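You operate a simulated robot arm through the tools that you are given. There is no shell and no other tool.

You run a simulated two-armed robot. Do the job below in one go: nothing can be reset, and whatever is moved stays where it is left.

## Task
Take the yellow onion from the middle shelf of the steel shelving and put it on the top of the gauge panel. Then take the hand brush and leave it on the shelf under the grading bench. Then put the water bottle from the low bench on the top of the grading bench. The order counts. Set down upright: water bottle.

Only the result counts: the job must be done as asked and must still hold three seconds after the hand-in. Knocking over, shifting, dropping, spilling or breaking anything else fails it.

## Robot
Two 7-joint arms with two-finger parallel grippers on one trunk, on a base that drives. Base frame: it is fixed to the floor where the robot stands at the start and does not move with it; the origin is under the middle of the robot, x ahead of it, y to its left, z up. Lengths are in mm, angles in rad, forces in N, time in s.
The left shoulder is at the start at [62, 197, 1129], the right one opposite. With the tool pointing down near the work surface each hand reaches from about 320 to 720 mm from the robot's upright axis, wherever it stands, measured 20 degrees to its own side. Places, roughly: hand brush [2500, -2000, 750]; shelf under the grading bench [2900, -1400, 200]; top of the gauge panel (20x15 cm) [1500, 2860, 1260]; top of the grading bench [3300, -900, 800]; water bottle [6500, 1250, 500]; yellow onion [-2250, 3000, 1000]. Payload 1.57 kg a hand.
The TCP of each hand is the grasp point between the finger pads, 30 mm short of the fingertips. In the tool frame z runs along the fingers and y along their closing line. The gripper opens to 110 mm. The fingers are 24 mm wide and 12 mm thick; the gripper's body (48 by 112 mm) begins 78 mm behind the TCP.
Orientation is that of the tool frame in the base frame, as a unit quaternion [x, y, z, w]. With the fingers straight down and closing along the base's y, the tool's x points along the base's -x, its y along +y and its z along -z.

## Interface
- The arms move only by the tool arm_command. It takes "left_moves", "right_moves" or both (then of equal length, played together; a hand with none holds still); each is one flat list of numbers, 7 for each row, row after row: the finger opening in mm, from 0 to 110, then the shift along the tool's x, y, z in mm, then the turn, a rotation vector about the tool's x, y, z in rad. In form: [grip, dx, dy, dz, wx, wy, wz, grip, dx, dy, dz, wx, wy, wz, ...]. A call has 1 to 20 rows; each row is the pose to reach, as a shift and turn from the pose commanded when the call began, along the tool's axes at that moment. Rows are played at 5 a second. More than 50 mm and 0.15 rad between two rows, or a gripper value outside its range, and nothing of the call is played. Where a pose cannot be reached the arm comes as near as it can. A force on the tool above 40 N (or 10 N above the force at the start of the call, whichever is more), or a blocked arm, ends the call early, and 0.2 s more pass. Each finger travels about 72 mm/s and halts on what it meets, pressing with about 21 N; the grip force reading is that of the motor and also rises with nothing between the fingers. The clock runs only during rows and for 0.2 s after the last one: add rows that repeat a pose to give the fingers time. It gives the time, the measured TCP pose, the force on the tool (base axes), the opening and the grip force at its end, in the units of the frame above (readings bear some noise), with the torque about the TCP (base axes, N m) and any sound that the robot's microphone picked up, and new pictures: "pictures" is both (left out), scene, wrist or none (wrist: the cameras of the hands that moved).
- Cameras (640 x 400 px; columns grow to the right, rows downward): "scene" is now at [112.7, -8, 1715.7]; the picture's right is [-0.11, -0.99, 0.00], its down [-0.73, 0.08, -0.68] and it looks along [0.67, -0.08, -0.74] (base axes); focal length 255 px, centre (320, 200). "left" rides on the left gripper at [70, -16, -141] in its tool frame; the picture's right is [0.23, 0.97, 0.00], its down [-0.85, 0.20, -0.48] and it looks along [-0.47, 0.11, 0.88] (tool axes); focal length 222 px, centre (320, 200). "right" rides on the right gripper at [70, 16, -141] in its tool frame; the picture's right is [-0.23, 0.97, 0.00], its down [-0.85, -0.20, -0.48] and it looks along [-0.47, -0.11, 0.88] (tool axes); focal length 222 px, centre (320, 200).
- raise_lower(by): slides the trunk up (or, below 0, down) by that many mm; the arms and the scene camera ride with it, the base frame stays. It gives what a move gives, with no picture.
- roll_base(legs): drives the robot by 1 to 6 legs, each [ahead, left, turn to the left] in mm, mm and rad, along the robot's own axes; the way and the turn of a leg run together, so that a leg with both is an arc; at most 1500 mm and 3.142 rad a leg. The arms and the cameras ride along, it lands a little off, and it stops where it bumps. It gives what a move gives, and a new picture of the scene camera.
- aim_head(pan, tilt): turns the head with the scene camera to pan (to the left, within 1.501 rad either way) and tilt (down, from -0.506 to 1.204), counted from straight ahead of the robot. It gives what a move gives, and a new picture of the scene camera.
- measure_at(camera, pixels): for up to 12 pixels [column, row] of the newest picture of that camera ("zoom" is the newest enlarged one), the place [x, y, z] in the base frame of the surface seen there, good to about 3 mm. The clock stands still meanwhile.
- zoom(camera, box): a new picture of the part [left, top, right, bottom] of that camera's present view, enlarged. The clock stands still meanwhile.
- hand_in(): hands the job in; it is judged then, once.

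Unless the task says otherwise, let go and move clear before handing in.

The tools are called after "Emit:" as name(argument=value, ...) on one line, values as JSON. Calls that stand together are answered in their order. arm_command: Moves the arms, as the interface text tells. Its arguments: {"type":"object","properties":{"left_moves":{"type":"array"},"right_moves":{"type":"array"},"pictures":{"type":"string","enum":["both","scene","wrist","none"]}},"required":[]} The other tools are called the same way: raise_lower (by) slides the trunk up or down; roll_base (legs) drives the base; aim_head (pan, tilt) turns the head that bears the scene camera; measure_at (camera, pixels) gives the place of the surface under pixels of a picture; zoom (camera, box) takes an enlarged picture of a part of a camera's view; hand_in () hands the job in.

At the start:

```text
t: 0.0
left_tcp_pos: [569.9, 201.3, 1155.9]
left_orientation: [-0.001, 1.0, 0.0, -0.001]
left_ft_force: [0.1, 0.1, -0.4]
left_ft_torque: [0.0, -0.05, 0.02]
left_width: 110.1
left_finger_force: 0.0
right_tcp_pos: [357.1, -132.4, 1220.8]
right_orientation: [-0.001, 1.0, -0.001, -0.001]
right_ft_force: [-0.2, 1.2, -0.4]
right_ft_torque: [-0.02, 0.01, -0.01]
right_width: 110.3
right_finger_force: 0.0
trunk travel left (down, up): [-725.0, 265.0]
robot x, y, heading: [3.2, 0.5, -0.0]
head pan, tilt: [-0.112, 0.827]
```

scene: 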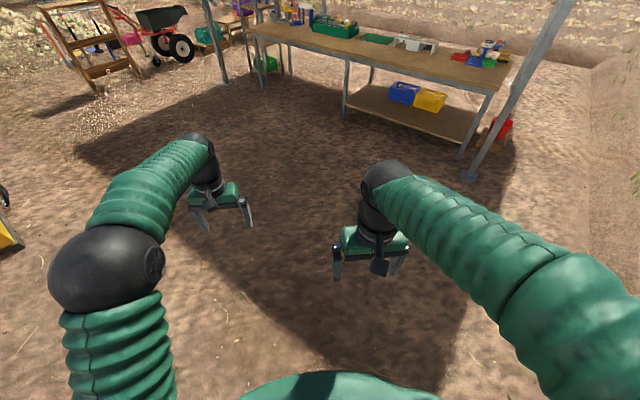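
right: 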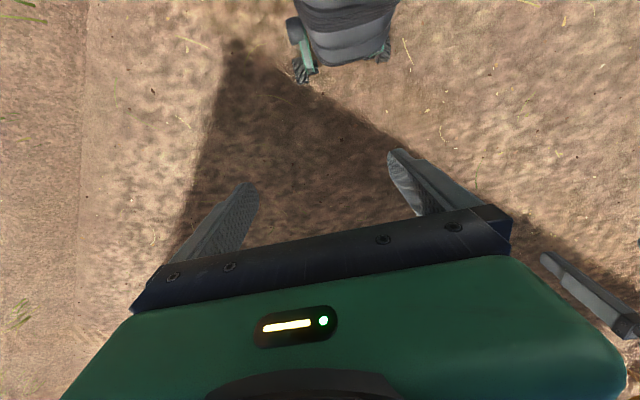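
left: 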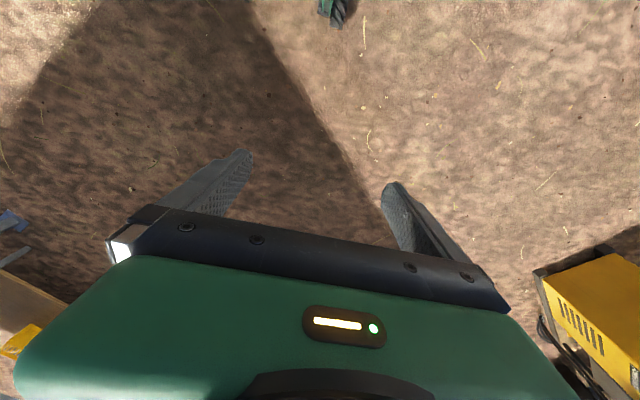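

The scene picture shows the grading bench ahead (about 250-510, 20-140) and some yellow machine at the left. I look around with the head before moving.

Emit:
aim_head(pan=1.5, tilt=0.35)

```text
t: 1.7
left_tcp_pos: [569.5, 200.3, 1157.9]
left_orientation: [0.0, 1.0, 0.0, 0.0]
left_ft_force: [-0.5, -0.1, 0.2]
left_ft_torque: [-0.01, 0.01, -0.03]
left_width: 109.8
left_finger_force: 0.0
right_tcp_pos: [356.1, -132.4, 1222.8]
right_orientation: [0.0, 1.0, 0.0, 0.001]
right_ft_force: [-0.3, 0.1, -0.3]
right_ft_torque: [-0.05, 0.0, 0.0]
right_width: 109.9
right_finger_force: 0.0
trunk travel left (down, up): [-725.0, 265.0]
robot x, y, heading: [-2.7, -1.0, -0.002]
head pan, tilt: [1.499, 0.351]
```

scene: 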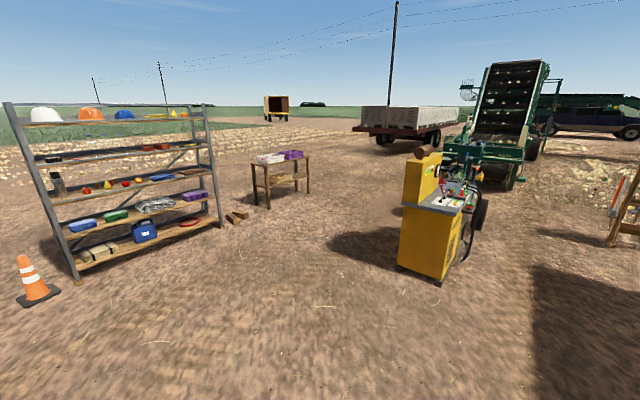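

The shelving is at the left (10-220, 100-280) and the yellow gauge machine at (400-490, 150-285). I zoom on both.

Emit:
zoom(camera="scene", box=[0, 90, 240, 290])

Emit:
measure_at(camera="scene", pixels=[[74, 280], [220, 225], [425, 155], [435, 205], [400, 268], [440, 285], [255, 205], [35, 300], [130, 183], [110, 187], [268, 160], [405, 180]])

Emit:
zoom(camera="scene", box=[380, 130, 520, 290])

```text
2.00 times, centred on (120, 190) of scene
```

zoom: 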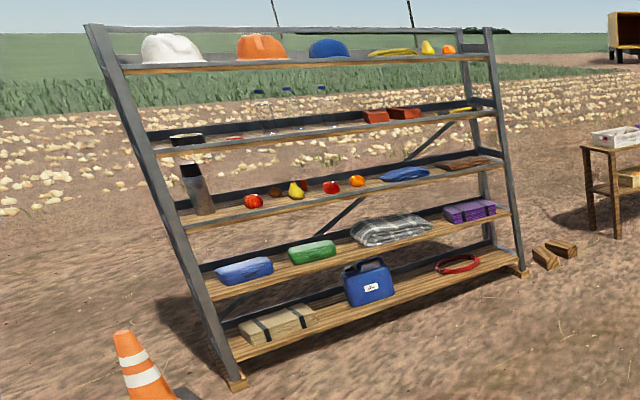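

```text
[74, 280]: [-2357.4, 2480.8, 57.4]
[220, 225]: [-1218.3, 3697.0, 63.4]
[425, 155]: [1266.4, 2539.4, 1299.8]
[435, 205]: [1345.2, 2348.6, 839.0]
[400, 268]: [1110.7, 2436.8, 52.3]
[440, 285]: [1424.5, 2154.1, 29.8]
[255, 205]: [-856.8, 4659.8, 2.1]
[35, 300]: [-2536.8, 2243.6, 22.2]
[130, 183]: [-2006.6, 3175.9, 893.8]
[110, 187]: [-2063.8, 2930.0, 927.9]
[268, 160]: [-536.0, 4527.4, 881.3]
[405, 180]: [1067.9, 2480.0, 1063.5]
```

```text
2.50 times, centred on (450, 210) of scene
```

zoom: 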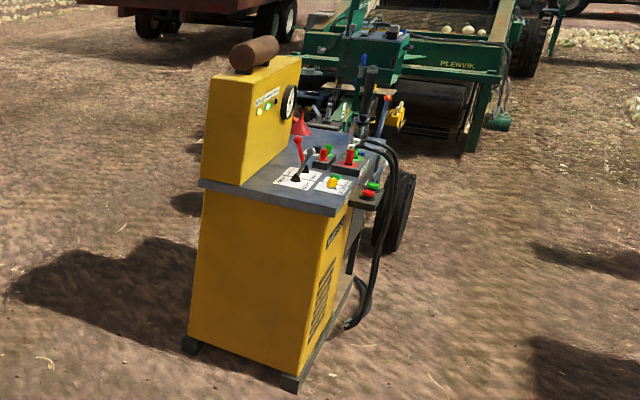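

The zoom shows the middle shelf with fruit/vegetables at zoom (240-360, 175-210), and the gauge panel carrying a brown cylinder on it. I turn toward the shelving and drive to a standoff.

Emit:
roll_base(legs=[[0, 0, 2.1], [1250, 0, 0], [1100, 0, 0], [0, 0, 0.29]])

Emit:
aim_head(pan=0, tilt=0.6)

```text
t: 19.2
left_tcp_pos: [-1726.4, 2283.6, 1156.8]
left_orientation: [0.928, -0.372, -0.001, 0.001]
left_ft_force: [0.2, -0.4, -0.6]
left_ft_torque: [-0.01, -0.01, 0.01]
left_width: 109.8
left_finger_force: 0.0
right_tcp_pos: [-1342.6, 2378.6, 1222.6]
right_orientation: [0.929, -0.371, -0.001, 0.001]
right_ft_force: [0.3, 0.3, -0.5]
right_ft_torque: [-0.04, 0.01, 0.0]
right_width: 109.8
right_finger_force: 0.1
trunk travel left (down, up): [-725.0, 265.0]
robot x, y, heading: [-1179.5, 2035.5, 2.382]
head pan, tilt: [1.499, 0.351]
```

scene: 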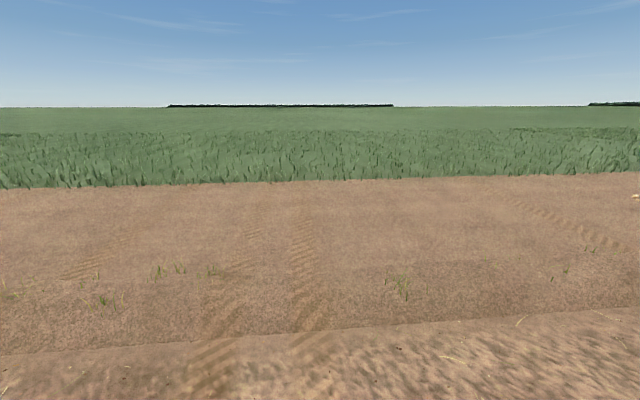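

```text
t: 20.8
left_tcp_pos: [-1726.7, 2280.7, 1158.2]
left_orientation: [0.929, -0.371, 0.001, 0.0]
left_ft_force: [-1.6, 0.5, 0.1]
left_ft_torque: [0.03, -0.01, 0.01]
left_width: 110.0
left_finger_force: 0.1
right_tcp_pos: [-1343.1, 2375.6, 1222.6]
right_orientation: [0.928, -0.372, -0.001, 0.001]
right_ft_force: [-0.1, 0.3, -0.1]
right_ft_torque: [-0.01, 0.0, 0.01]
right_width: 109.9
right_finger_force: 0.0
trunk travel left (down, up): [-725.0, 265.0]
robot x, y, heading: [-1178.4, 2036.5, 2.383]
head pan, tilt: [0.0, 0.6]
```

scene: 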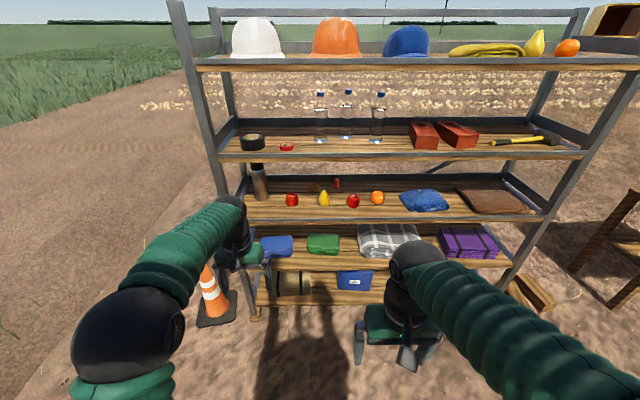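

Emit:
zoom(camera="scene", box=[220, 90, 460, 240])

Emit:
measure_at(camera="scene", pixels=[[292, 199], [324, 198], [353, 200], [377, 198], [335, 184], [316, 186], [300, 215], [360, 212], [300, 155], [400, 158], [258, 185], [425, 200]])

```text
2.67 times, centred on (340, 165) of scene
```

zoom: 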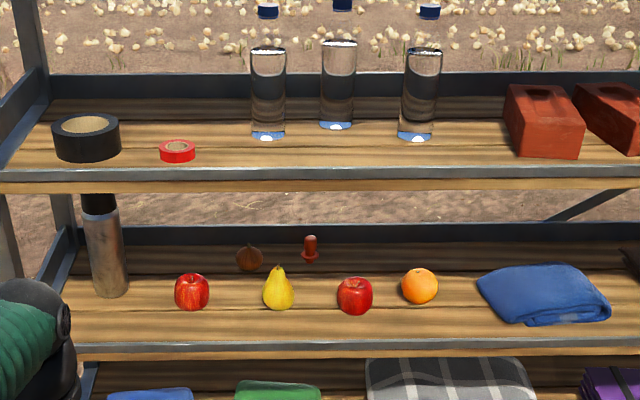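

```text
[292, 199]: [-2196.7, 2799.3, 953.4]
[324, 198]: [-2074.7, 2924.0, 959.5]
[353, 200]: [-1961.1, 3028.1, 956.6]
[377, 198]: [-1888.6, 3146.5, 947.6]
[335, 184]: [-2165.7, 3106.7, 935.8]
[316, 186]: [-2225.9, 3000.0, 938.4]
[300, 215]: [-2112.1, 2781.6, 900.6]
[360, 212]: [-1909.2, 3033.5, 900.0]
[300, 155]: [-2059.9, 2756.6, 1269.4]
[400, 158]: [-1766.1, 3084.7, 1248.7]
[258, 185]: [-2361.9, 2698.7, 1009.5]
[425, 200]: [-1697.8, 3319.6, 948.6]
```

The zoom shows the yellow onion as the brown round bulb at zoom (249,258), behind the gap between a red apple and the pear, at about (-2226,3000,938). I will flip the left wrist so its camera sits above the gripper, before pitching it for a reach in over the fruit.

Emit:
arm_command(left_moves=[110, 0, 0, 0, 0, 0, 0.15, 110, 0, 0, 0, 0, 0, 0.3, 110, 0, 0, 0, 0, 0, 0.45, 110, 0, 0, 0, 0, 0, 0.6, 110, 0, 0, 0, 0, 0, 0.75, 110, 0, 0, 0, 0, 0, 0.9, 110, 0, 0, 0, 0, 0, 1.05, 110, 0, 0, 0, 0, 0, 1.2, 110, 0, 0, 0, 0, 0, 1.35, 110, 0, 0, 0, 0, 0, 1.5, 110, 0, 0, 0, 0, 0, 1.65, 110, 0, 0, 0, 0, 0, 1.8, 110, 0, 0, 0, 0, 0, 1.95, 110, 0, 0, 0, 0, 0, 2.1, 110, 0, 0, 0, 0, 0, 2.25, 110, 0, 0, 0, 0, 0, 2.4, 110, 0, 0, 0, 0, 0, 2.55, 110, 0, 0, 0, 0, 0, 2.7, 110, 0, 0, 0, 0, 0, 2.85, 110, 0, 0, 0, 0, 0, 3.0], pictures="both")

```text
t: 25.0
left_tcp_pos: [-1727.0, 2281.5, 1157.9]
left_orientation: [0.307, 0.952, 0.0, 0.001]
left_ft_force: [-1.5, -0.1, -0.3]
left_ft_torque: [0.01, 0.0, 0.01]
left_width: 110.0
left_finger_force: 0.0
right_tcp_pos: [-1343.3, 2375.6, 1222.2]
right_orientation: [0.928, -0.372, 0.0, 0.0]
right_ft_force: [-0.3, 0.0, 0.1]
right_ft_torque: [0.04, 0.01, -0.01]
right_width: 109.9
right_finger_force: 0.0
trunk travel left (down, up): [-725.0, 265.0]
robot x, y, heading: [-1178.0, 2037.3, 2.383]
head pan, tilt: [0.0, 0.6]
```

scene: 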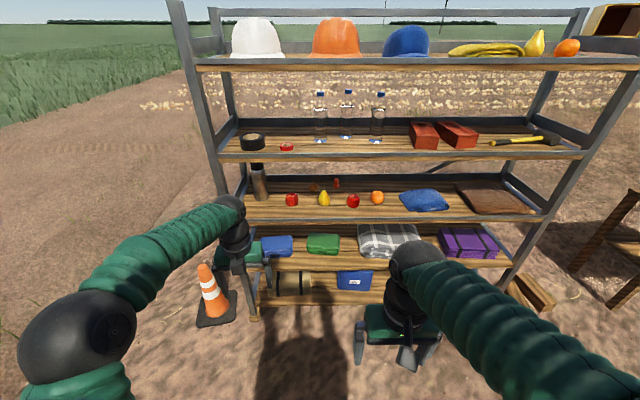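
left: 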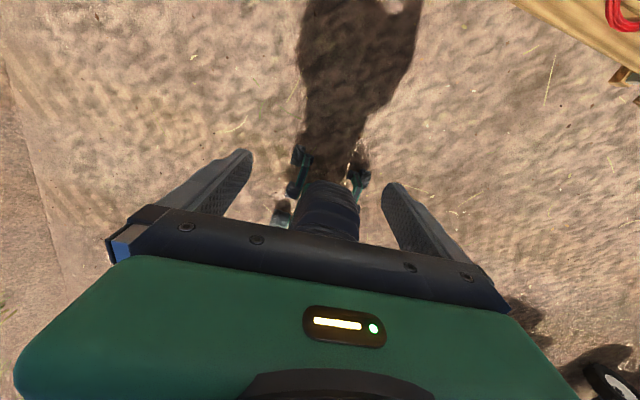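

The flip worked and the camera now faces forward. Now I pitch the left tool to 35° below horizontal, yaw it 0.35 left of the robot, and draw it back a bit.

Emit:
arm_command(left_moves=[110, -16, 3, 0, 0.0143, 0.1366, -0.0274, 110, -32, 6, 0, 0.0285, 0.2733, -0.0548, 110, -48, 9, 0, 0.0428, 0.4099, -0.0822, 110, -64, 12, 0, 0.057, 0.5465, -0.1095, 110, -80, 15, 0, 0.0713, 0.6831, -0.1369, 110, -96, 18, 0, 0.0855, 0.8198, -0.1643, 110, -113, 20, 0, 0.0998, 0.9564, -0.1917, 110, -113, 20, 0, 0.0998, 0.9564, -0.1917], pictures="both")

Emit:
measure_at(camera="scene", pixels=[[324, 191], [292, 194], [300, 148], [300, 157], [360, 155], [400, 150], [350, 219], [250, 300], [320, 220]])

```text
t: 26.8
left_tcp_pos: [-1624.2, 2234.3, 1158.6]
left_orientation: [0.182, 0.869, 0.094, -0.452]
left_ft_force: [-0.9, -0.4, 0.2]
left_ft_torque: [0.01, 0.01, 0.01]
left_width: 109.9
left_finger_force: 0.0
right_tcp_pos: [-1343.2, 2376.9, 1223.0]
right_orientation: [0.929, -0.371, 0.0, 0.0]
right_ft_force: [-0.2, -0.5, 0.1]
right_ft_torque: [0.04, 0.02, -0.01]
right_width: 110.1
right_finger_force: 0.1
trunk travel left (down, up): [-725.0, 265.0]
robot x, y, heading: [-1175.8, 2035.9, 2.385]
head pan, tilt: [0.0, 0.6]
```

scene: 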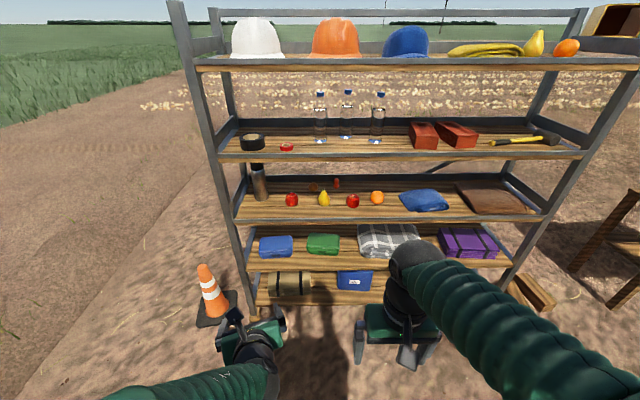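
left: 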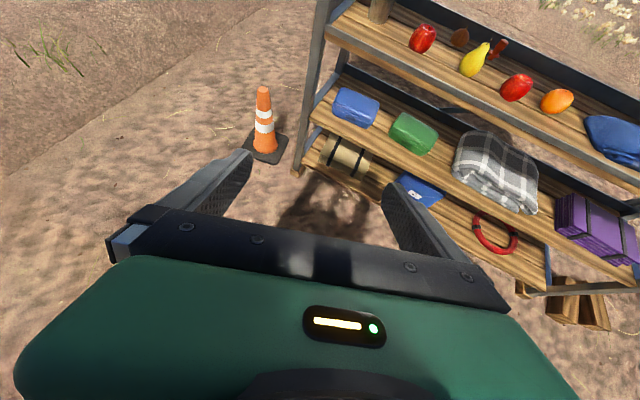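

```text
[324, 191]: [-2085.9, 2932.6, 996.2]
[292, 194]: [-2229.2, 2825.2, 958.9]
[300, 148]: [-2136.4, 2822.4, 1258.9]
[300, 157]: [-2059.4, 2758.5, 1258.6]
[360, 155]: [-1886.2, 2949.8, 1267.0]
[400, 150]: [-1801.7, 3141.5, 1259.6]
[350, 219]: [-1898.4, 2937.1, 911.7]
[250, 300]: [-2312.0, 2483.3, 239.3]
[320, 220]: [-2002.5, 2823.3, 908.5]
```

The left tool is pitched with its camera on top. Now I check the base footprint through the right wrist camera before driving closer.

Emit:
zoom(camera="right", box=[200, 0, 520, 200])

Emit:
measure_at(camera="right", pixels=[[300, 20], [303, 70], [345, 60], [380, 50], [390, 10], [345, 20], [318, 65]])

```text
2.00 times, centred on (360, 100) of right
```

zoom: 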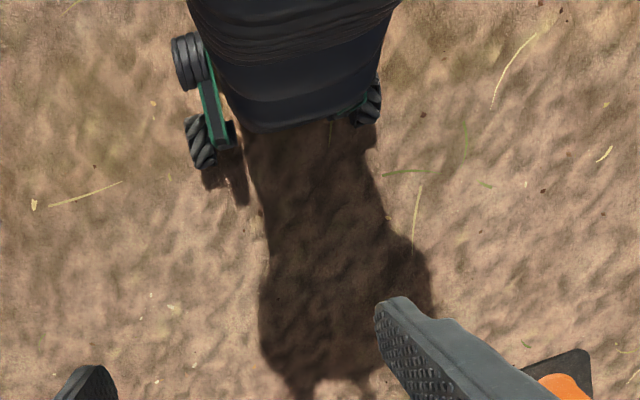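

```text
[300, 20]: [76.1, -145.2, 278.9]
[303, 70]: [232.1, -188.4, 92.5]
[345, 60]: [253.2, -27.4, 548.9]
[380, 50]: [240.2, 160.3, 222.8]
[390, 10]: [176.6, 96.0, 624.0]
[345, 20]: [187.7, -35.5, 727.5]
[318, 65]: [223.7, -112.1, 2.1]
```

The base reaches about 280 mm ahead of the axis. I lower the trunk 90 mm, turn 0.35 right and drive diagonally most of the way.

Emit:
raise_lower(by=-90)

Emit:
roll_base(legs=[[0, 0, -0.352], [500, 200, 0]])

Emit:
aim_head(pan=0.35, tilt=0.6)

```text
t: 28.0
left_tcp_pos: [-1623.9, 2233.8, 1068.9]
left_orientation: [0.181, 0.868, 0.094, -0.452]
left_ft_force: [0.5, 0.1, 0.1]
left_ft_torque: [-0.01, -0.02, 0.0]
left_width: 110.0
left_finger_force: 0.0
right_tcp_pos: [-1342.5, 2376.1, 1133.0]
right_orientation: [0.929, -0.371, -0.001, 0.001]
right_ft_force: [0.9, 0.5, 0.4]
right_ft_torque: [-0.01, -0.01, -0.01]
right_width: 110.0
right_finger_force: 0.0
trunk travel left (down, up): [-635.0, 355.0]
robot x, y, heading: [-1177.0, 2036.6, 2.383]
head pan, tilt: [0.0, 0.6]
```

```text
t: 32.2
left_tcp_pos: [-1924.7, 2740.7, 1068.1]
left_orientation: [0.332, 0.822, 0.173, -0.429]
left_ft_force: [0.0, 0.1, -0.1]
left_ft_torque: [-0.02, -0.01, 0.04]
left_width: 109.9
left_finger_force: 0.1
right_tcp_pos: [-1610.7, 2775.5, 1133.3]
right_orientation: [0.848, -0.53, -0.001, 0.0]
right_ft_force: [-0.8, 0.8, -0.1]
right_ft_torque: [0.01, 0.01, -0.04]
right_width: 109.9
right_finger_force: 0.2
trunk travel left (down, up): [-635.0, 355.0]
robot x, y, heading: [-1580.3, 2401.4, 2.02]
head pan, tilt: [0.0, 0.6]
```

scene: 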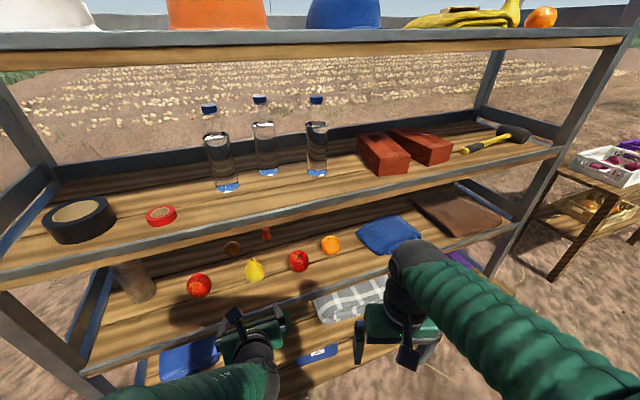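

```text
t: 33.1
left_tcp_pos: [-1924.9, 2742.0, 1067.6]
left_orientation: [0.332, 0.822, 0.174, -0.429]
left_ft_force: [0.3, -1.0, -0.2]
left_ft_torque: [-0.01, 0.01, 0.02]
left_width: 110.1
left_finger_force: 0.0
right_tcp_pos: [-1612.5, 2776.1, 1132.8]
right_orientation: [0.848, -0.53, 0.0, 0.0]
right_ft_force: [-0.4, 0.1, -0.5]
right_ft_torque: [-0.02, 0.01, 0.03]
right_width: 110.1
right_finger_force: 0.1
trunk travel left (down, up): [-635.0, 355.0]
robot x, y, heading: [-1577.4, 2398.6, 2.027]
head pan, tilt: [0.351, 0.6]
```

scene: 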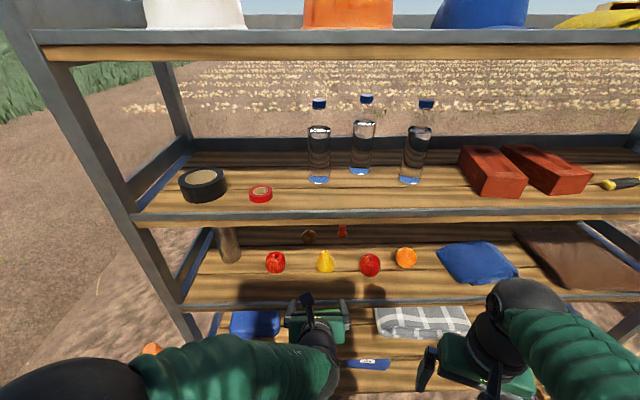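

Now in front of the shelf. I look through the left wrist camera and measure the onion and neighbours again.

Emit:
zoom(camera="left", box=[160, 0, 480, 200])

Emit:
zoom(camera="scene", box=[200, 190, 440, 340])

Emit:
measure_at(camera="scene", pixels=[[308, 237], [343, 232], [276, 262], [325, 262], [370, 264], [300, 210], [300, 218], [300, 224], [265, 303], [380, 303], [326, 251]])

```text
2.00 times, centred on (320, 100) of left
```

zoom: 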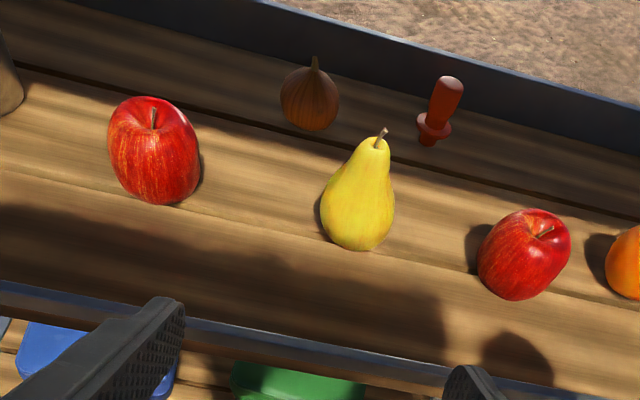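

```text
2.67 times, centred on (320, 265) of scene
```

zoom: 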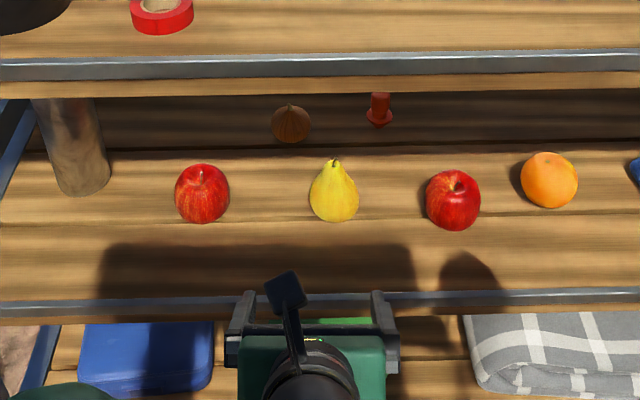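

```text
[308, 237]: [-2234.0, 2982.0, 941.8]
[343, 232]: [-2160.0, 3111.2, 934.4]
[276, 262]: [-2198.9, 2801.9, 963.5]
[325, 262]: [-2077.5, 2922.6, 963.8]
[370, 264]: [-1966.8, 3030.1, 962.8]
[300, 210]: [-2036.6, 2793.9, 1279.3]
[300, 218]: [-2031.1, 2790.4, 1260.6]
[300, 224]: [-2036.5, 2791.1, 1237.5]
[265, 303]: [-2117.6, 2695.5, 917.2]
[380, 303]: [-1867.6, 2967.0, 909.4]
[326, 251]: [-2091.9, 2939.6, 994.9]
```

Emit:
measure_at(camera="left", pixels=[[315, 48], [303, 48], [327, 49], [314, 62], [317, 30], [314, 68], [237, 77], [338, 98], [376, 56], [330, 20]])

Emit:
zoom(camera="left", box=[270, 10, 370, 80])

```text
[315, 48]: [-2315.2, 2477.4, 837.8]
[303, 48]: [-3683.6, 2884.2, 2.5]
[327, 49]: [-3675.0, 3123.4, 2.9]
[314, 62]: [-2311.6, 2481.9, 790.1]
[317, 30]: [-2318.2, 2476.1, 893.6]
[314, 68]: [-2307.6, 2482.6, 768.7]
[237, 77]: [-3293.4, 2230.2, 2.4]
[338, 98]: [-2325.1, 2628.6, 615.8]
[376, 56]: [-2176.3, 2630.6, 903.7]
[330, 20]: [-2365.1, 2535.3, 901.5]
```

```text
5.71 times, centred on (320, 45) of left
```

zoom: 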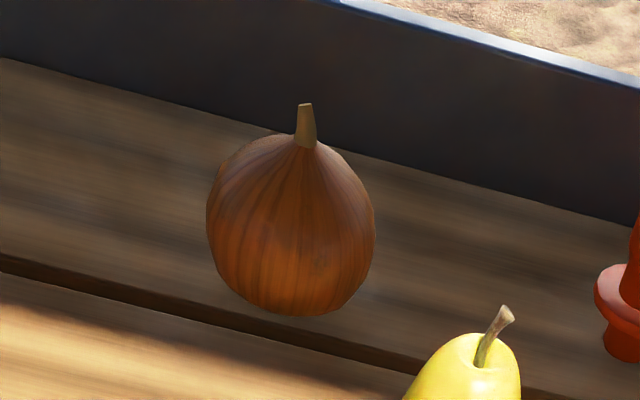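

Emit:
measure_at(camera="zoom", pixels=[[290, 225], [215, 225], [368, 225], [285, 312], [305, 110], [285, 325], [300, 150], [420, 150], [480, 370]])

```text
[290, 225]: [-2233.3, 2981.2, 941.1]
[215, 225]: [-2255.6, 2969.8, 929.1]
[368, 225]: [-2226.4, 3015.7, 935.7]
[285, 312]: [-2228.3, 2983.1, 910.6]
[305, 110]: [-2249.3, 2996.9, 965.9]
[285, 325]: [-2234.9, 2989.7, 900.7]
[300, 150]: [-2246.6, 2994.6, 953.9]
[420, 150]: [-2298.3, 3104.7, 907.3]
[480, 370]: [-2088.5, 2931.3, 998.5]
```

The onion centre is about (-2248,2996,928), diameter ~56 mm, behind the gap between apple and pear. I drive the last 190 mm diagonally so the hand enters the slot above the fruit (hand at z 1068, pear top ~1000, upper shelf underside ~1228).

Emit:
roll_base(legs=[[166, 100, 0]])

Emit:
zoom(camera="left", box=[160, 0, 480, 200])

```text
t: 34.6
left_tcp_pos: [-2087.0, 2844.8, 1067.2]
left_orientation: [0.332, 0.822, 0.173, -0.429]
left_ft_force: [1.4, -1.2, -2.4]
left_ft_torque: [0.25, 0.19, -0.04]
left_width: 109.7
left_finger_force: 0.0
right_tcp_pos: [-1775.6, 2878.9, 1132.6]
right_orientation: [0.849, -0.529, -0.002, 0.001]
right_ft_force: [0.0, 0.2, 0.3]
right_ft_torque: [0.02, -0.02, 0.02]
right_width: 110.0
right_finger_force: 0.1
trunk travel left (down, up): [-635.0, 355.0]
robot x, y, heading: [-1737.7, 2503.0, 2.022]
head pan, tilt: [0.351, 0.6]
```

scene: 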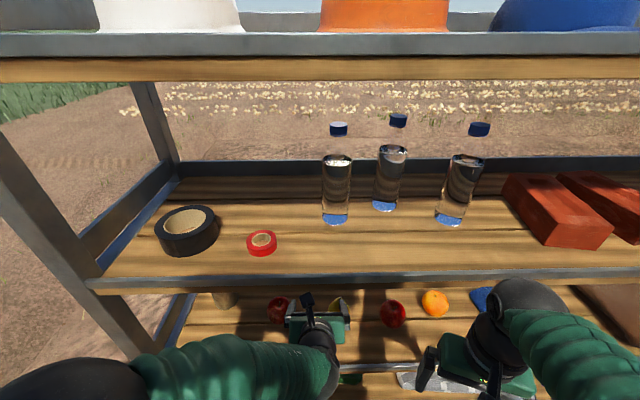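

```text
2.00 times, centred on (320, 100) of left
```

zoom: 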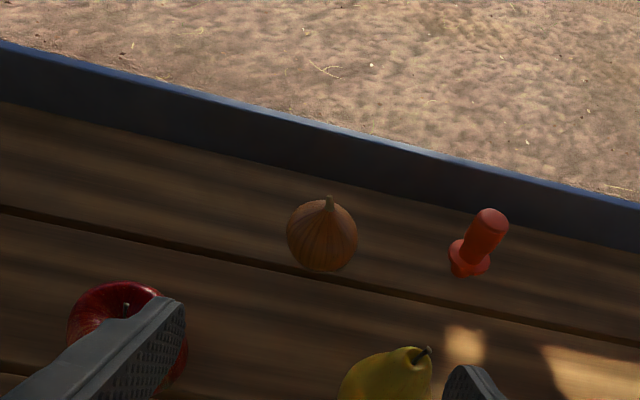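

The hand is 218 mm short of the onion and laterally aligned (onion at zoom (322,237)). I advance along the tool axis with 90 mm opening, stopping 50 mm short to check.

Emit:
arm_command(left_moves=[90, 9, -1, 15, 0, 0, 0, 90, 19, -3, 40, 0, 0, 0, 90, 19, -3, 70, 0, 0, 0, 90, 19, -3, 100, 0, 0, 0, 90, 19, -3, 130, 0, 0, 0, 90, 19, -3, 160, 0, 0, 0, 90, 19, -3, 185, 0, 0, 0, 90, 19, -3, 200, 0, 0, 0, 90, 19, -3, 200, 0, 0, 0], pictures="both")

Emit:
zoom(camera="left", box=[160, 40, 480, 240])

```text
t: 36.9
left_tcp_pos: [-2192.0, 2936.9, 982.0]
left_orientation: [0.336, 0.819, 0.174, -0.431]
left_ft_force: [-0.3, -0.1, -0.5]
left_ft_torque: [0.02, 0.01, -0.02]
left_width: 89.9
left_finger_force: 0.0
right_tcp_pos: [-1760.7, 2855.6, 1138.7]
right_orientation: [0.851, -0.526, -0.012, 0.0]
right_ft_force: [-0.4, -0.1, -0.4]
right_ft_torque: [-0.05, -0.02, 0.01]
right_width: 109.9
right_finger_force: 0.1
trunk travel left (down, up): [-635.0, 355.0]
robot x, y, heading: [-1734.0, 2494.5, 2.037]
head pan, tilt: [0.351, 0.6]
stopped in row 9 (left hand): the arm was blocked; the commanded pose is now the measured one
```

scene: 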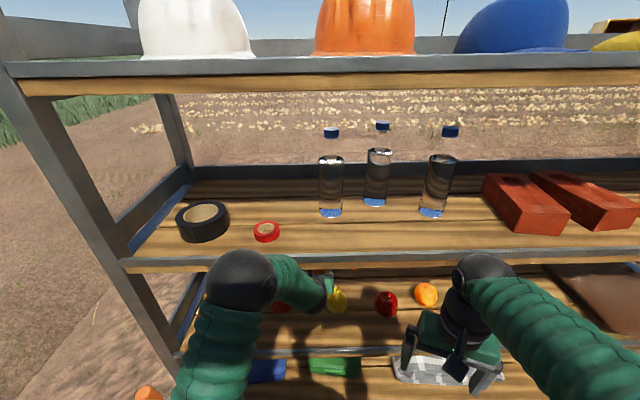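
left: 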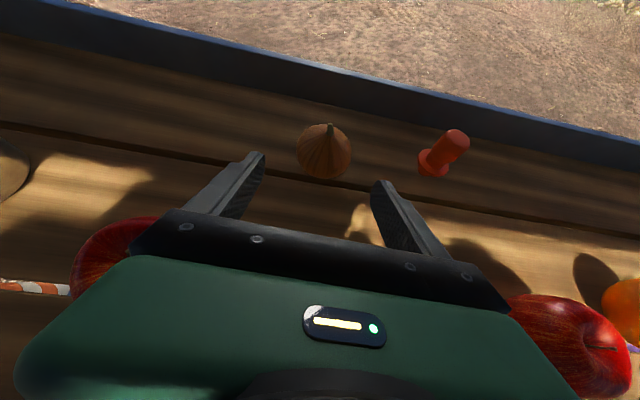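

```text
2.00 times, centred on (320, 140) of left
```

zoom: 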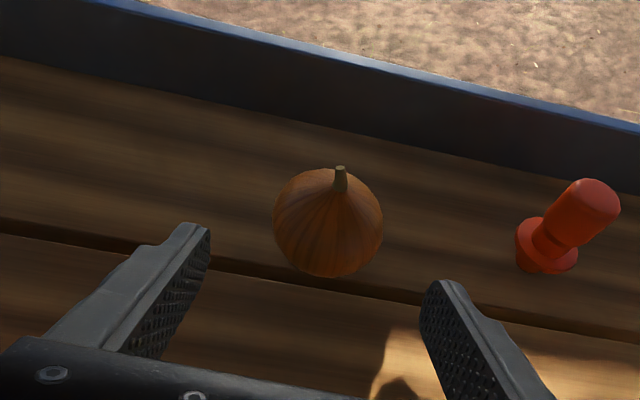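

The arm was blocked 46 mm short of the target: the left elbow, seen at (240,280) in the scene picture, seems to press on the shelf's front. I measure that before backing off.

Emit:
measure_at(camera="scene", pixels=[[240, 265], [240, 285], [268, 275], [290, 275], [315, 295], [200, 330], [160, 265], [330, 262], [265, 232], [200, 222], [330, 215], [386, 303]])

Emit:
zoom(camera="scene", box=[160, 200, 400, 350])

```text
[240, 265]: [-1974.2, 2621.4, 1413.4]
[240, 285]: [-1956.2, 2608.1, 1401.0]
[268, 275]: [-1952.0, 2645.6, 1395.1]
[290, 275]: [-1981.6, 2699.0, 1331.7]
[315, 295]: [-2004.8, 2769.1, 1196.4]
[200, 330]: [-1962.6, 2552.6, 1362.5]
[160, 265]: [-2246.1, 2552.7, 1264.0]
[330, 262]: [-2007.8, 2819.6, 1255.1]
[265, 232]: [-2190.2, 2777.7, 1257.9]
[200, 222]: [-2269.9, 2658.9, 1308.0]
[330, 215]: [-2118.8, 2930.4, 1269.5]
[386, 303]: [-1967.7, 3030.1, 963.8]
```

```text
2.67 times, centred on (280, 275) of scene
```

zoom: 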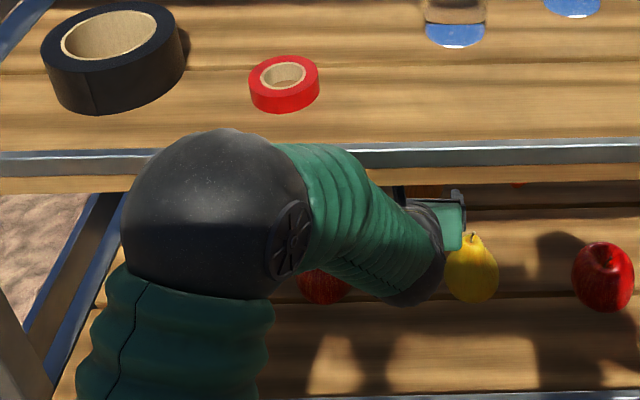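

The forearm drops steeply from a high elbow (z~1400) and pressed on the upper shelf's lip; the apple reading at (386,303) shows the shelf has not moved. I retract along the tool axis, then will work from further back with a straighter arm.

Emit:
arm_command(left_moves=[90, 0, 0, -20, 0, 0, 0, 90, 0, 0, -50, 0, 0, 0, 90, 0, 0, -80, 0, 0, 0, 90, 0, 0, -110, 0, 0, 0, 90, 0, 0, -140, 0, 0, 0, 90, 0, 0, -160, 0, 0, 0, 90, 0, 0, -160, 0, 0, 0], pictures="scene")

```text
t: 38.5
left_tcp_pos: [-2134.6, 2874.8, 1050.2]
left_orientation: [0.336, 0.827, 0.171, -0.417]
left_ft_force: [-0.1, -0.8, 0.3]
left_ft_torque: [0.0, -0.02, 0.01]
left_width: 89.9
left_finger_force: 0.0
right_tcp_pos: [-1795.0, 2884.9, 1127.0]
right_orientation: [0.849, -0.529, 0.008, 0.001]
right_ft_force: [-0.3, 0.2, 0.1]
right_ft_torque: [0.0, -0.02, 0.02]
right_width: 110.1
right_finger_force: 0.1
trunk travel left (down, up): [-635.0, 355.0]
robot x, y, heading: [-1742.0, 2498.9, 2.025]
head pan, tilt: [0.351, 0.6]
```

scene: 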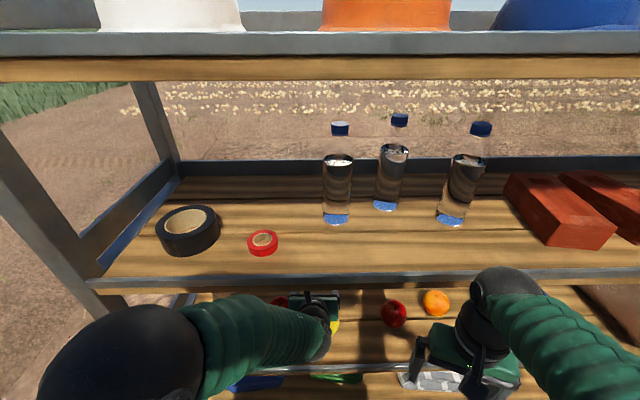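

Hand is back at (-2135,2875,1050). I lift slightly and settle, then check before driving back.

Emit:
arm_command(left_moves=[90, 5, 0, -20, 0, 0, 0, 90, 12, 0, -45, 0, 0, 0, 90, 15, 0, -60, 0, 0, 0, 90, 15, 0, -60, 0, 0, 0], pictures="wrist")

```text
t: 38.9
left_tcp_pos: [-2122.6, 2858.9, 1065.3]
left_orientation: [0.337, 0.83, 0.169, -0.411]
left_ft_force: [-5.9, 1.2, -10.2]
left_ft_torque: [0.34, -0.59, -0.27]
left_width: 89.9
left_finger_force: 0.1
right_tcp_pos: [-1793.6, 2883.5, 1128.8]
right_orientation: [0.849, -0.528, 0.008, -0.002]
right_ft_force: [0.2, 0.3, -0.6]
right_ft_torque: [-0.01, 0.04, -0.02]
right_width: 109.9
right_finger_force: 0.0
trunk travel left (down, up): [-635.0, 355.0]
robot x, y, heading: [-1737.9, 2500.1, 2.025]
head pan, tilt: [0.351, 0.6]
stopped in row 2 (left hand): the force on the tool passed its limit at 53 N (the readings are from after the stop); the commanded pose is now the measured one
```

left: 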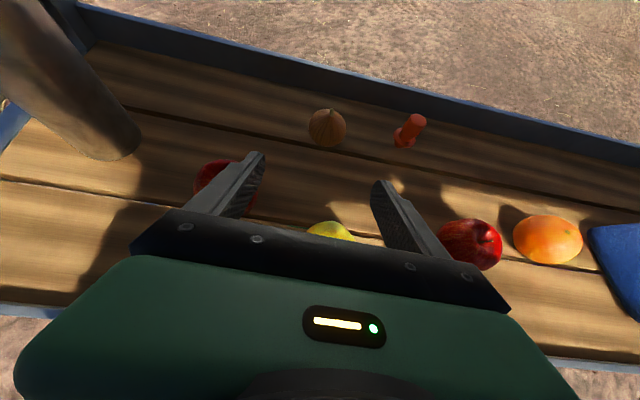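

The force spike came from the camera stalk above the gripper touching the underside of the upper shelf (TCP at 1065 is too high). I go down 25 mm first and narrow the fingers.

Emit:
arm_command(left_moves=[80, -8, 0, 6, 0, 0, 0, 70, -20, 0, 15, 0, 0, 0, 70, -20, 0, 15, 0, 0, 0], pictures="both")

```text
t: 39.7
left_tcp_pos: [-2119.7, 2856.8, 1041.7]
left_orientation: [0.337, 0.829, 0.169, -0.412]
left_ft_force: [-1.1, 0.1, 0.2]
left_ft_torque: [0.02, 0.0, 0.02]
left_width: 70.0
left_finger_force: 0.0
right_tcp_pos: [-1795.0, 2881.8, 1129.2]
right_orientation: [0.849, -0.528, 0.007, -0.002]
right_ft_force: [-0.3, 0.5, -0.5]
right_ft_torque: [0.01, 0.04, 0.01]
right_width: 109.8
right_finger_force: 0.0
trunk travel left (down, up): [-635.0, 355.0]
robot x, y, heading: [-1740.2, 2500.6, 2.029]
head pan, tilt: [0.351, 0.6]
```

scene: 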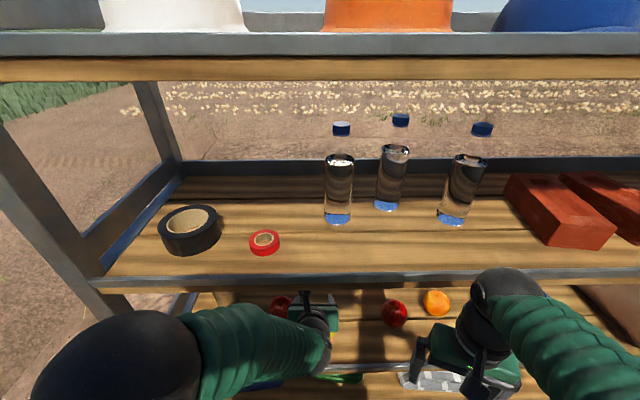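
left: 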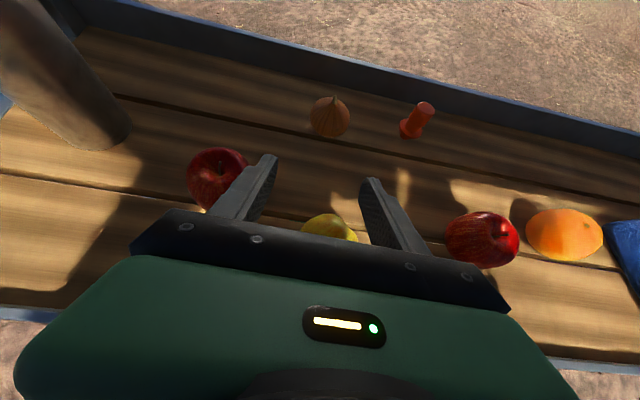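

Forces are clear again at z 1042. I drive straight back out of the slot by 200 mm.

Emit:
roll_base(legs=[[-187, -70, 0]])

Emit:
zoom(camera="left", box=[0, 0, 640, 400])

```text
t: 41.3
left_tcp_pos: [-1978.6, 2722.6, 1040.2]
left_orientation: [0.338, 0.83, 0.169, -0.41]
left_ft_force: [-0.8, 0.0, 0.4]
left_ft_torque: [-0.01, 0.0, -0.03]
left_width: 70.1
left_finger_force: 0.1
right_tcp_pos: [-1651.0, 2746.4, 1129.4]
right_orientation: [0.849, -0.528, 0.008, -0.001]
right_ft_force: [0.3, 0.5, -0.1]
right_ft_torque: [0.0, -0.01, 0.0]
right_width: 109.8
right_finger_force: 0.1
trunk travel left (down, up): [-635.0, 355.0]
robot x, y, heading: [-1594.6, 2360.5, 2.028]
head pan, tilt: [0.351, 0.6]
```

scene: 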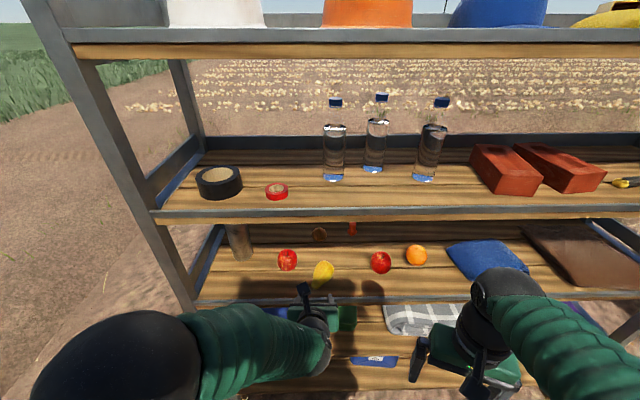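

```text
1.00 times, centred on (320, 200) of left (not enlarged: the box is as wide or as high as the picture)
```

zoom: 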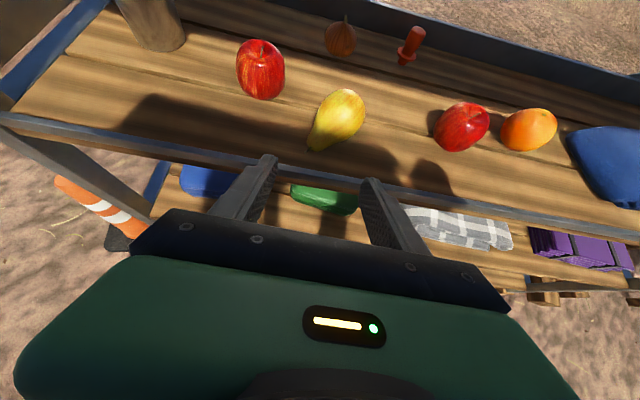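

The pear at (338,120) in the wrist view is now lying on its side - my blocked move tipped it. I note where it lies and check that the rest is unmoved; I will have to set it upright again at its old spot.

Emit:
measure_at(camera="zoom", pixels=[[350, 98], [340, 115], [325, 135], [312, 148], [260, 70], [462, 127], [528, 130], [340, 40], [341, 18], [410, 50], [345, 90], [300, 160]])

Emit:
zoom(camera="left", box=[220, 0, 480, 165])

Emit:
measure_at(camera="scene", pixels=[[288, 260], [323, 270], [381, 263], [417, 255], [276, 192], [219, 184], [335, 160], [376, 150], [430, 160], [320, 235], [352, 229], [240, 243]])

```text
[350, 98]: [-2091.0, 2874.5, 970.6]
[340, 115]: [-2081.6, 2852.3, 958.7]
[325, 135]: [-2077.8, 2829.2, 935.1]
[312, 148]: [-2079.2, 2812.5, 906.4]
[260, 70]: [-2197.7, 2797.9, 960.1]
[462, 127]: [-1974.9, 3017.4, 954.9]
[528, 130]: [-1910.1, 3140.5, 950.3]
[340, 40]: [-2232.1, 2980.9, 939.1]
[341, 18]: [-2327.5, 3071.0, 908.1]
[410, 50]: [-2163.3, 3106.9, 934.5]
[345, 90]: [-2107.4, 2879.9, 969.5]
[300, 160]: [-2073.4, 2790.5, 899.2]
```

```text
2.42 times, centred on (350, 82) of left
```

zoom: 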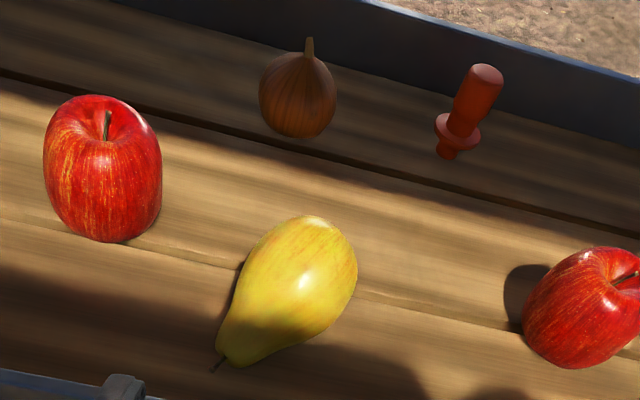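

```text
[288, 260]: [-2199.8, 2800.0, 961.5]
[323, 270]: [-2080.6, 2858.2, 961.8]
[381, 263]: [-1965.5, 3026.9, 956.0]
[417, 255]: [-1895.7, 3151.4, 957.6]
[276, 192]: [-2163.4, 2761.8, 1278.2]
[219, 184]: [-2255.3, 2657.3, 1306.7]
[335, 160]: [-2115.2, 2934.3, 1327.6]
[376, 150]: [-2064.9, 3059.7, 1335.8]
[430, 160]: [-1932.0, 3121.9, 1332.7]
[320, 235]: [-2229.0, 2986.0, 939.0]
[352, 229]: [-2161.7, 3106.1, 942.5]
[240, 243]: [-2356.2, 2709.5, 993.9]
```

All other items read as before. The pear lies with its stem toward the front edge; I can pick it with the left hand and later set it upright. I measure its outline in the zoom, and the right arm's wrist geometry for clearances.

Emit:
measure_at(camera="zoom", pixels=[[219, 367], [232, 350], [250, 320], [275, 300], [300, 270], [320, 240], [318, 222], [240, 290], [262, 245], [300, 335], [345, 300], [354, 265]])

Emit:
measure_at(camera="scene", pixels=[[500, 280], [475, 300], [480, 330], [455, 355], [500, 350], [420, 360], [475, 378], [560, 330], [130, 330], [310, 340], [245, 340], [303, 290]])

```text
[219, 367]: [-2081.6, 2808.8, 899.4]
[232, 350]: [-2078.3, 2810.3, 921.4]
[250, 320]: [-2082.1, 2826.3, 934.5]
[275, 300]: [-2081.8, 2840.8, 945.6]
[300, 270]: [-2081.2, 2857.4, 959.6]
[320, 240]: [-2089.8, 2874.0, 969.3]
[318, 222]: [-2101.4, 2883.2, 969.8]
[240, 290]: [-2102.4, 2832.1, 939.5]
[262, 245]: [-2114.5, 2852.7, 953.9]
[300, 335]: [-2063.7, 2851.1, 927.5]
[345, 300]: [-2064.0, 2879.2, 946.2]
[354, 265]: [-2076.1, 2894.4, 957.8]
```

```text
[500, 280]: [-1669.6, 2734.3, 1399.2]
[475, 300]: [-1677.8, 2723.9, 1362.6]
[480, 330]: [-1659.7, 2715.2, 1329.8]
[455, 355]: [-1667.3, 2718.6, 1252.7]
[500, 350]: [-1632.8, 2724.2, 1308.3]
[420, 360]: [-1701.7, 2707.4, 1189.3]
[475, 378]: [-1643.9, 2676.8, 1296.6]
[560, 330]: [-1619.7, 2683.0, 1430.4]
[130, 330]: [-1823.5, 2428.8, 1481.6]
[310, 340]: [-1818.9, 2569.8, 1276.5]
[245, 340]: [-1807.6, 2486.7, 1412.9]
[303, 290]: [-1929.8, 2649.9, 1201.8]
```

Emit:
zoom(camera="scene", box=[270, 225, 390, 300])

```text
5.33 times, centred on (330, 262) of scene
```

zoom: 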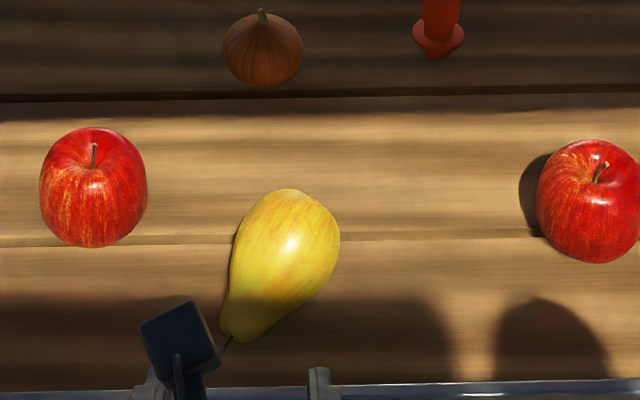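

Emit:
measure_at(camera="zoom", pixels=[[241, 335], [227, 347], [290, 193], [240, 235], [336, 250], [288, 240], [265, 290], [225, 300], [320, 208], [250, 210], [300, 300], [330, 275]])

```text
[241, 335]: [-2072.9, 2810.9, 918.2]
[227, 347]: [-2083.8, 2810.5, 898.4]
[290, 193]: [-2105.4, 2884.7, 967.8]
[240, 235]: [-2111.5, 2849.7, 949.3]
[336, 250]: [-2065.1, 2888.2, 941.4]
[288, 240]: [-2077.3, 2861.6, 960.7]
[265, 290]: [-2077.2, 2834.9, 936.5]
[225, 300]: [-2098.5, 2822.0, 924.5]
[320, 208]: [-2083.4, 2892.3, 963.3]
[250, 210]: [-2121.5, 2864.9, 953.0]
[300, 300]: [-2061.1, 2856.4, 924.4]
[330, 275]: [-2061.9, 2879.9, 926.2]
```

The pear's lobe centre is about (-2094,2877,935), its axis heads 1.80 rad with the stem end tilted down ~20°. Plan: grip it with the left hand along that axis, hold it out of the way while the right hand takes the onion, then set it upright (wrist rolled 180°) at its old place. First I align the left hand 95 mm short of the pear.

Emit:
arm_command(left_moves=[96, 0, 0, 0, -0.0916, 0.0116, 0.0658, 96, 0, 0, 0, -0.1832, 0.0232, 0.1316, 96, 0, 0, 0, -0.2748, 0.0348, 0.1974, 96, 0, 0, 0, -0.3664, 0.0464, 0.2632, 96, 0, 0, 0, -0.458, 0.058, 0.329, 96, 9, -3, 32, -0.458, 0.058, 0.329, 96, 18, -6, 64, -0.458, 0.058, 0.329, 96, 27, -10, 96, -0.458, 0.058, 0.329, 96, 35.5, -13, 129, -0.458, 0.058, 0.329, 96, 35.5, -13, 129, -0.458, 0.058, 0.329], pictures="both")

```text
t: 43.5
left_tcp_pos: [-2076.5, 2799.5, 991.7]
left_orientation: [0.546, 0.692, 0.294, -0.37]
left_ft_force: [0.1, -0.4, -0.2]
left_ft_torque: [-0.05, 0.01, -0.01]
left_width: 96.1
left_finger_force: 0.0
left hand out of reach, approached as far as the arm can: row 2, 3, 4, 5
right_tcp_pos: [-1650.5, 2743.6, 1129.7]
right_orientation: [0.849, -0.528, 0.007, -0.002]
right_ft_force: [0.5, 0.3, -0.4]
right_ft_torque: [0.01, -0.01, 0.0]
right_width: 110.1
right_finger_force: 0.0
trunk travel left (down, up): [-635.0, 355.0]
robot x, y, heading: [-1594.3, 2361.6, 2.027]
head pan, tilt: [0.351, 0.6]
```

scene: 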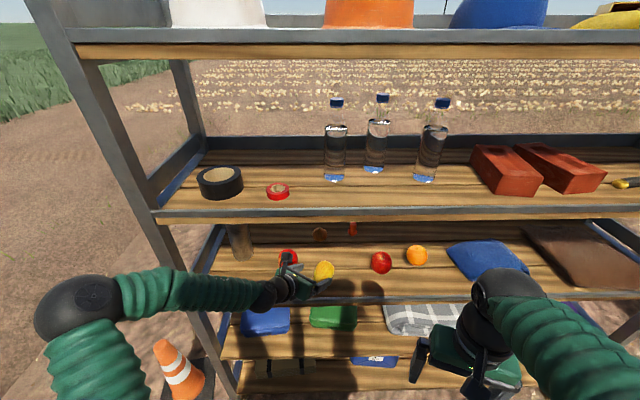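
left: 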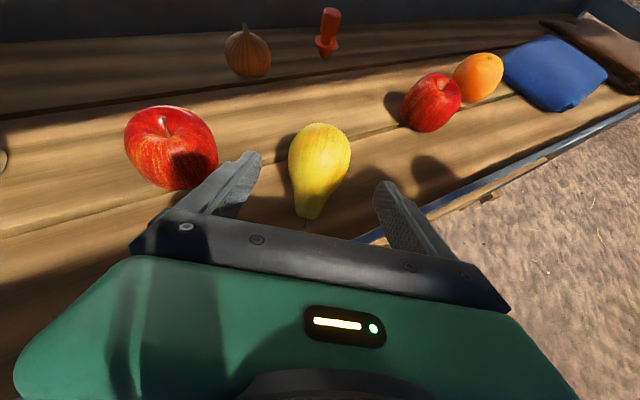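

The left hand is lined up behind the pear, which now shows nearly straight ahead between the fingers at (320,165). I zoom to refine the pear's axis.

Emit:
zoom(camera="left", box=[240, 100, 400, 230])

```text
3.08 times, centred on (320, 165) of left
```

zoom: 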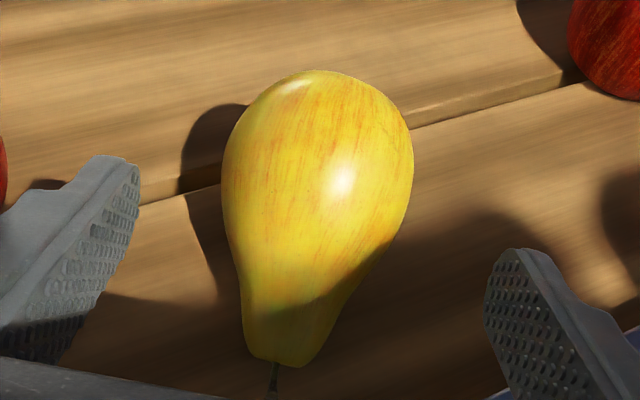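

The refined pear axis is heading 1.835 rad, tilt ~20.5°, lobe centre (-2095,2878,936). I move in, with a small yaw correction, and close on the lobe.

Emit:
arm_command(left_moves=[96, 0, 0, 25, 0.0138, 0, -0.0091, 96, 0.5, 0, 50, 0.0275, 0, -0.0183, 96, 1, 0, 75, 0.0275, 0, -0.0183, 96, 1.6, 0, 92.8, 0.0275, 0, -0.0183, 96, 1.6, 0, 92.8, 0.0275, 0, -0.0183, 76, 1.6, 0, 92.8, 0.0275, 0, -0.0183, 55, 1.6, 0, 92.8, 0.0275, 0, -0.0183, 55, 1.6, 0, 92.8, 0.0275, 0, -0.0183, 55, 1.6, 0, 92.8, 0.0275, 0, -0.0183], pictures="both")

```text
t: 45.5
left_tcp_pos: [-2093.0, 2874.2, 942.8]
left_orientation: [0.534, 0.701, 0.287, -0.376]
left_ft_force: [-1.6, -0.1, 2.7]
left_ft_torque: [0.01, 0.01, -0.02]
left_width: 66.3
left_finger_force: 21.1
right_tcp_pos: [-1649.3, 2744.2, 1130.0]
right_orientation: [0.849, -0.529, 0.007, -0.003]
right_ft_force: [1.1, -0.1, -0.1]
right_ft_torque: [-0.01, 0.0, -0.01]
right_width: 110.2
right_finger_force: 0.1
trunk travel left (down, up): [-635.0, 355.0]
robot x, y, heading: [-1592.9, 2361.9, 2.026]
head pan, tilt: [0.351, 0.6]
```

scene: 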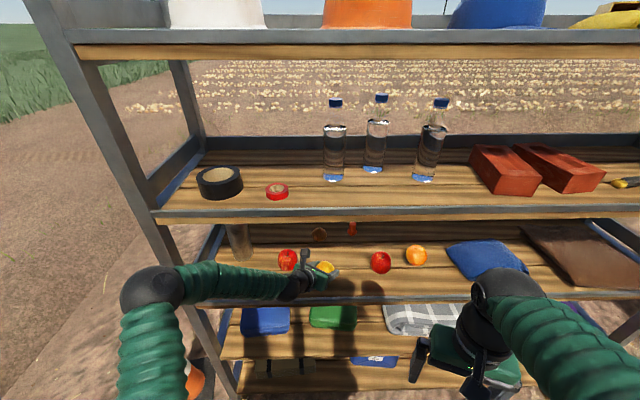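
left: 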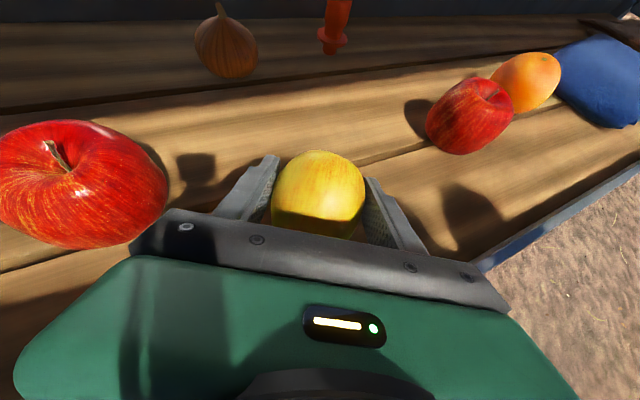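

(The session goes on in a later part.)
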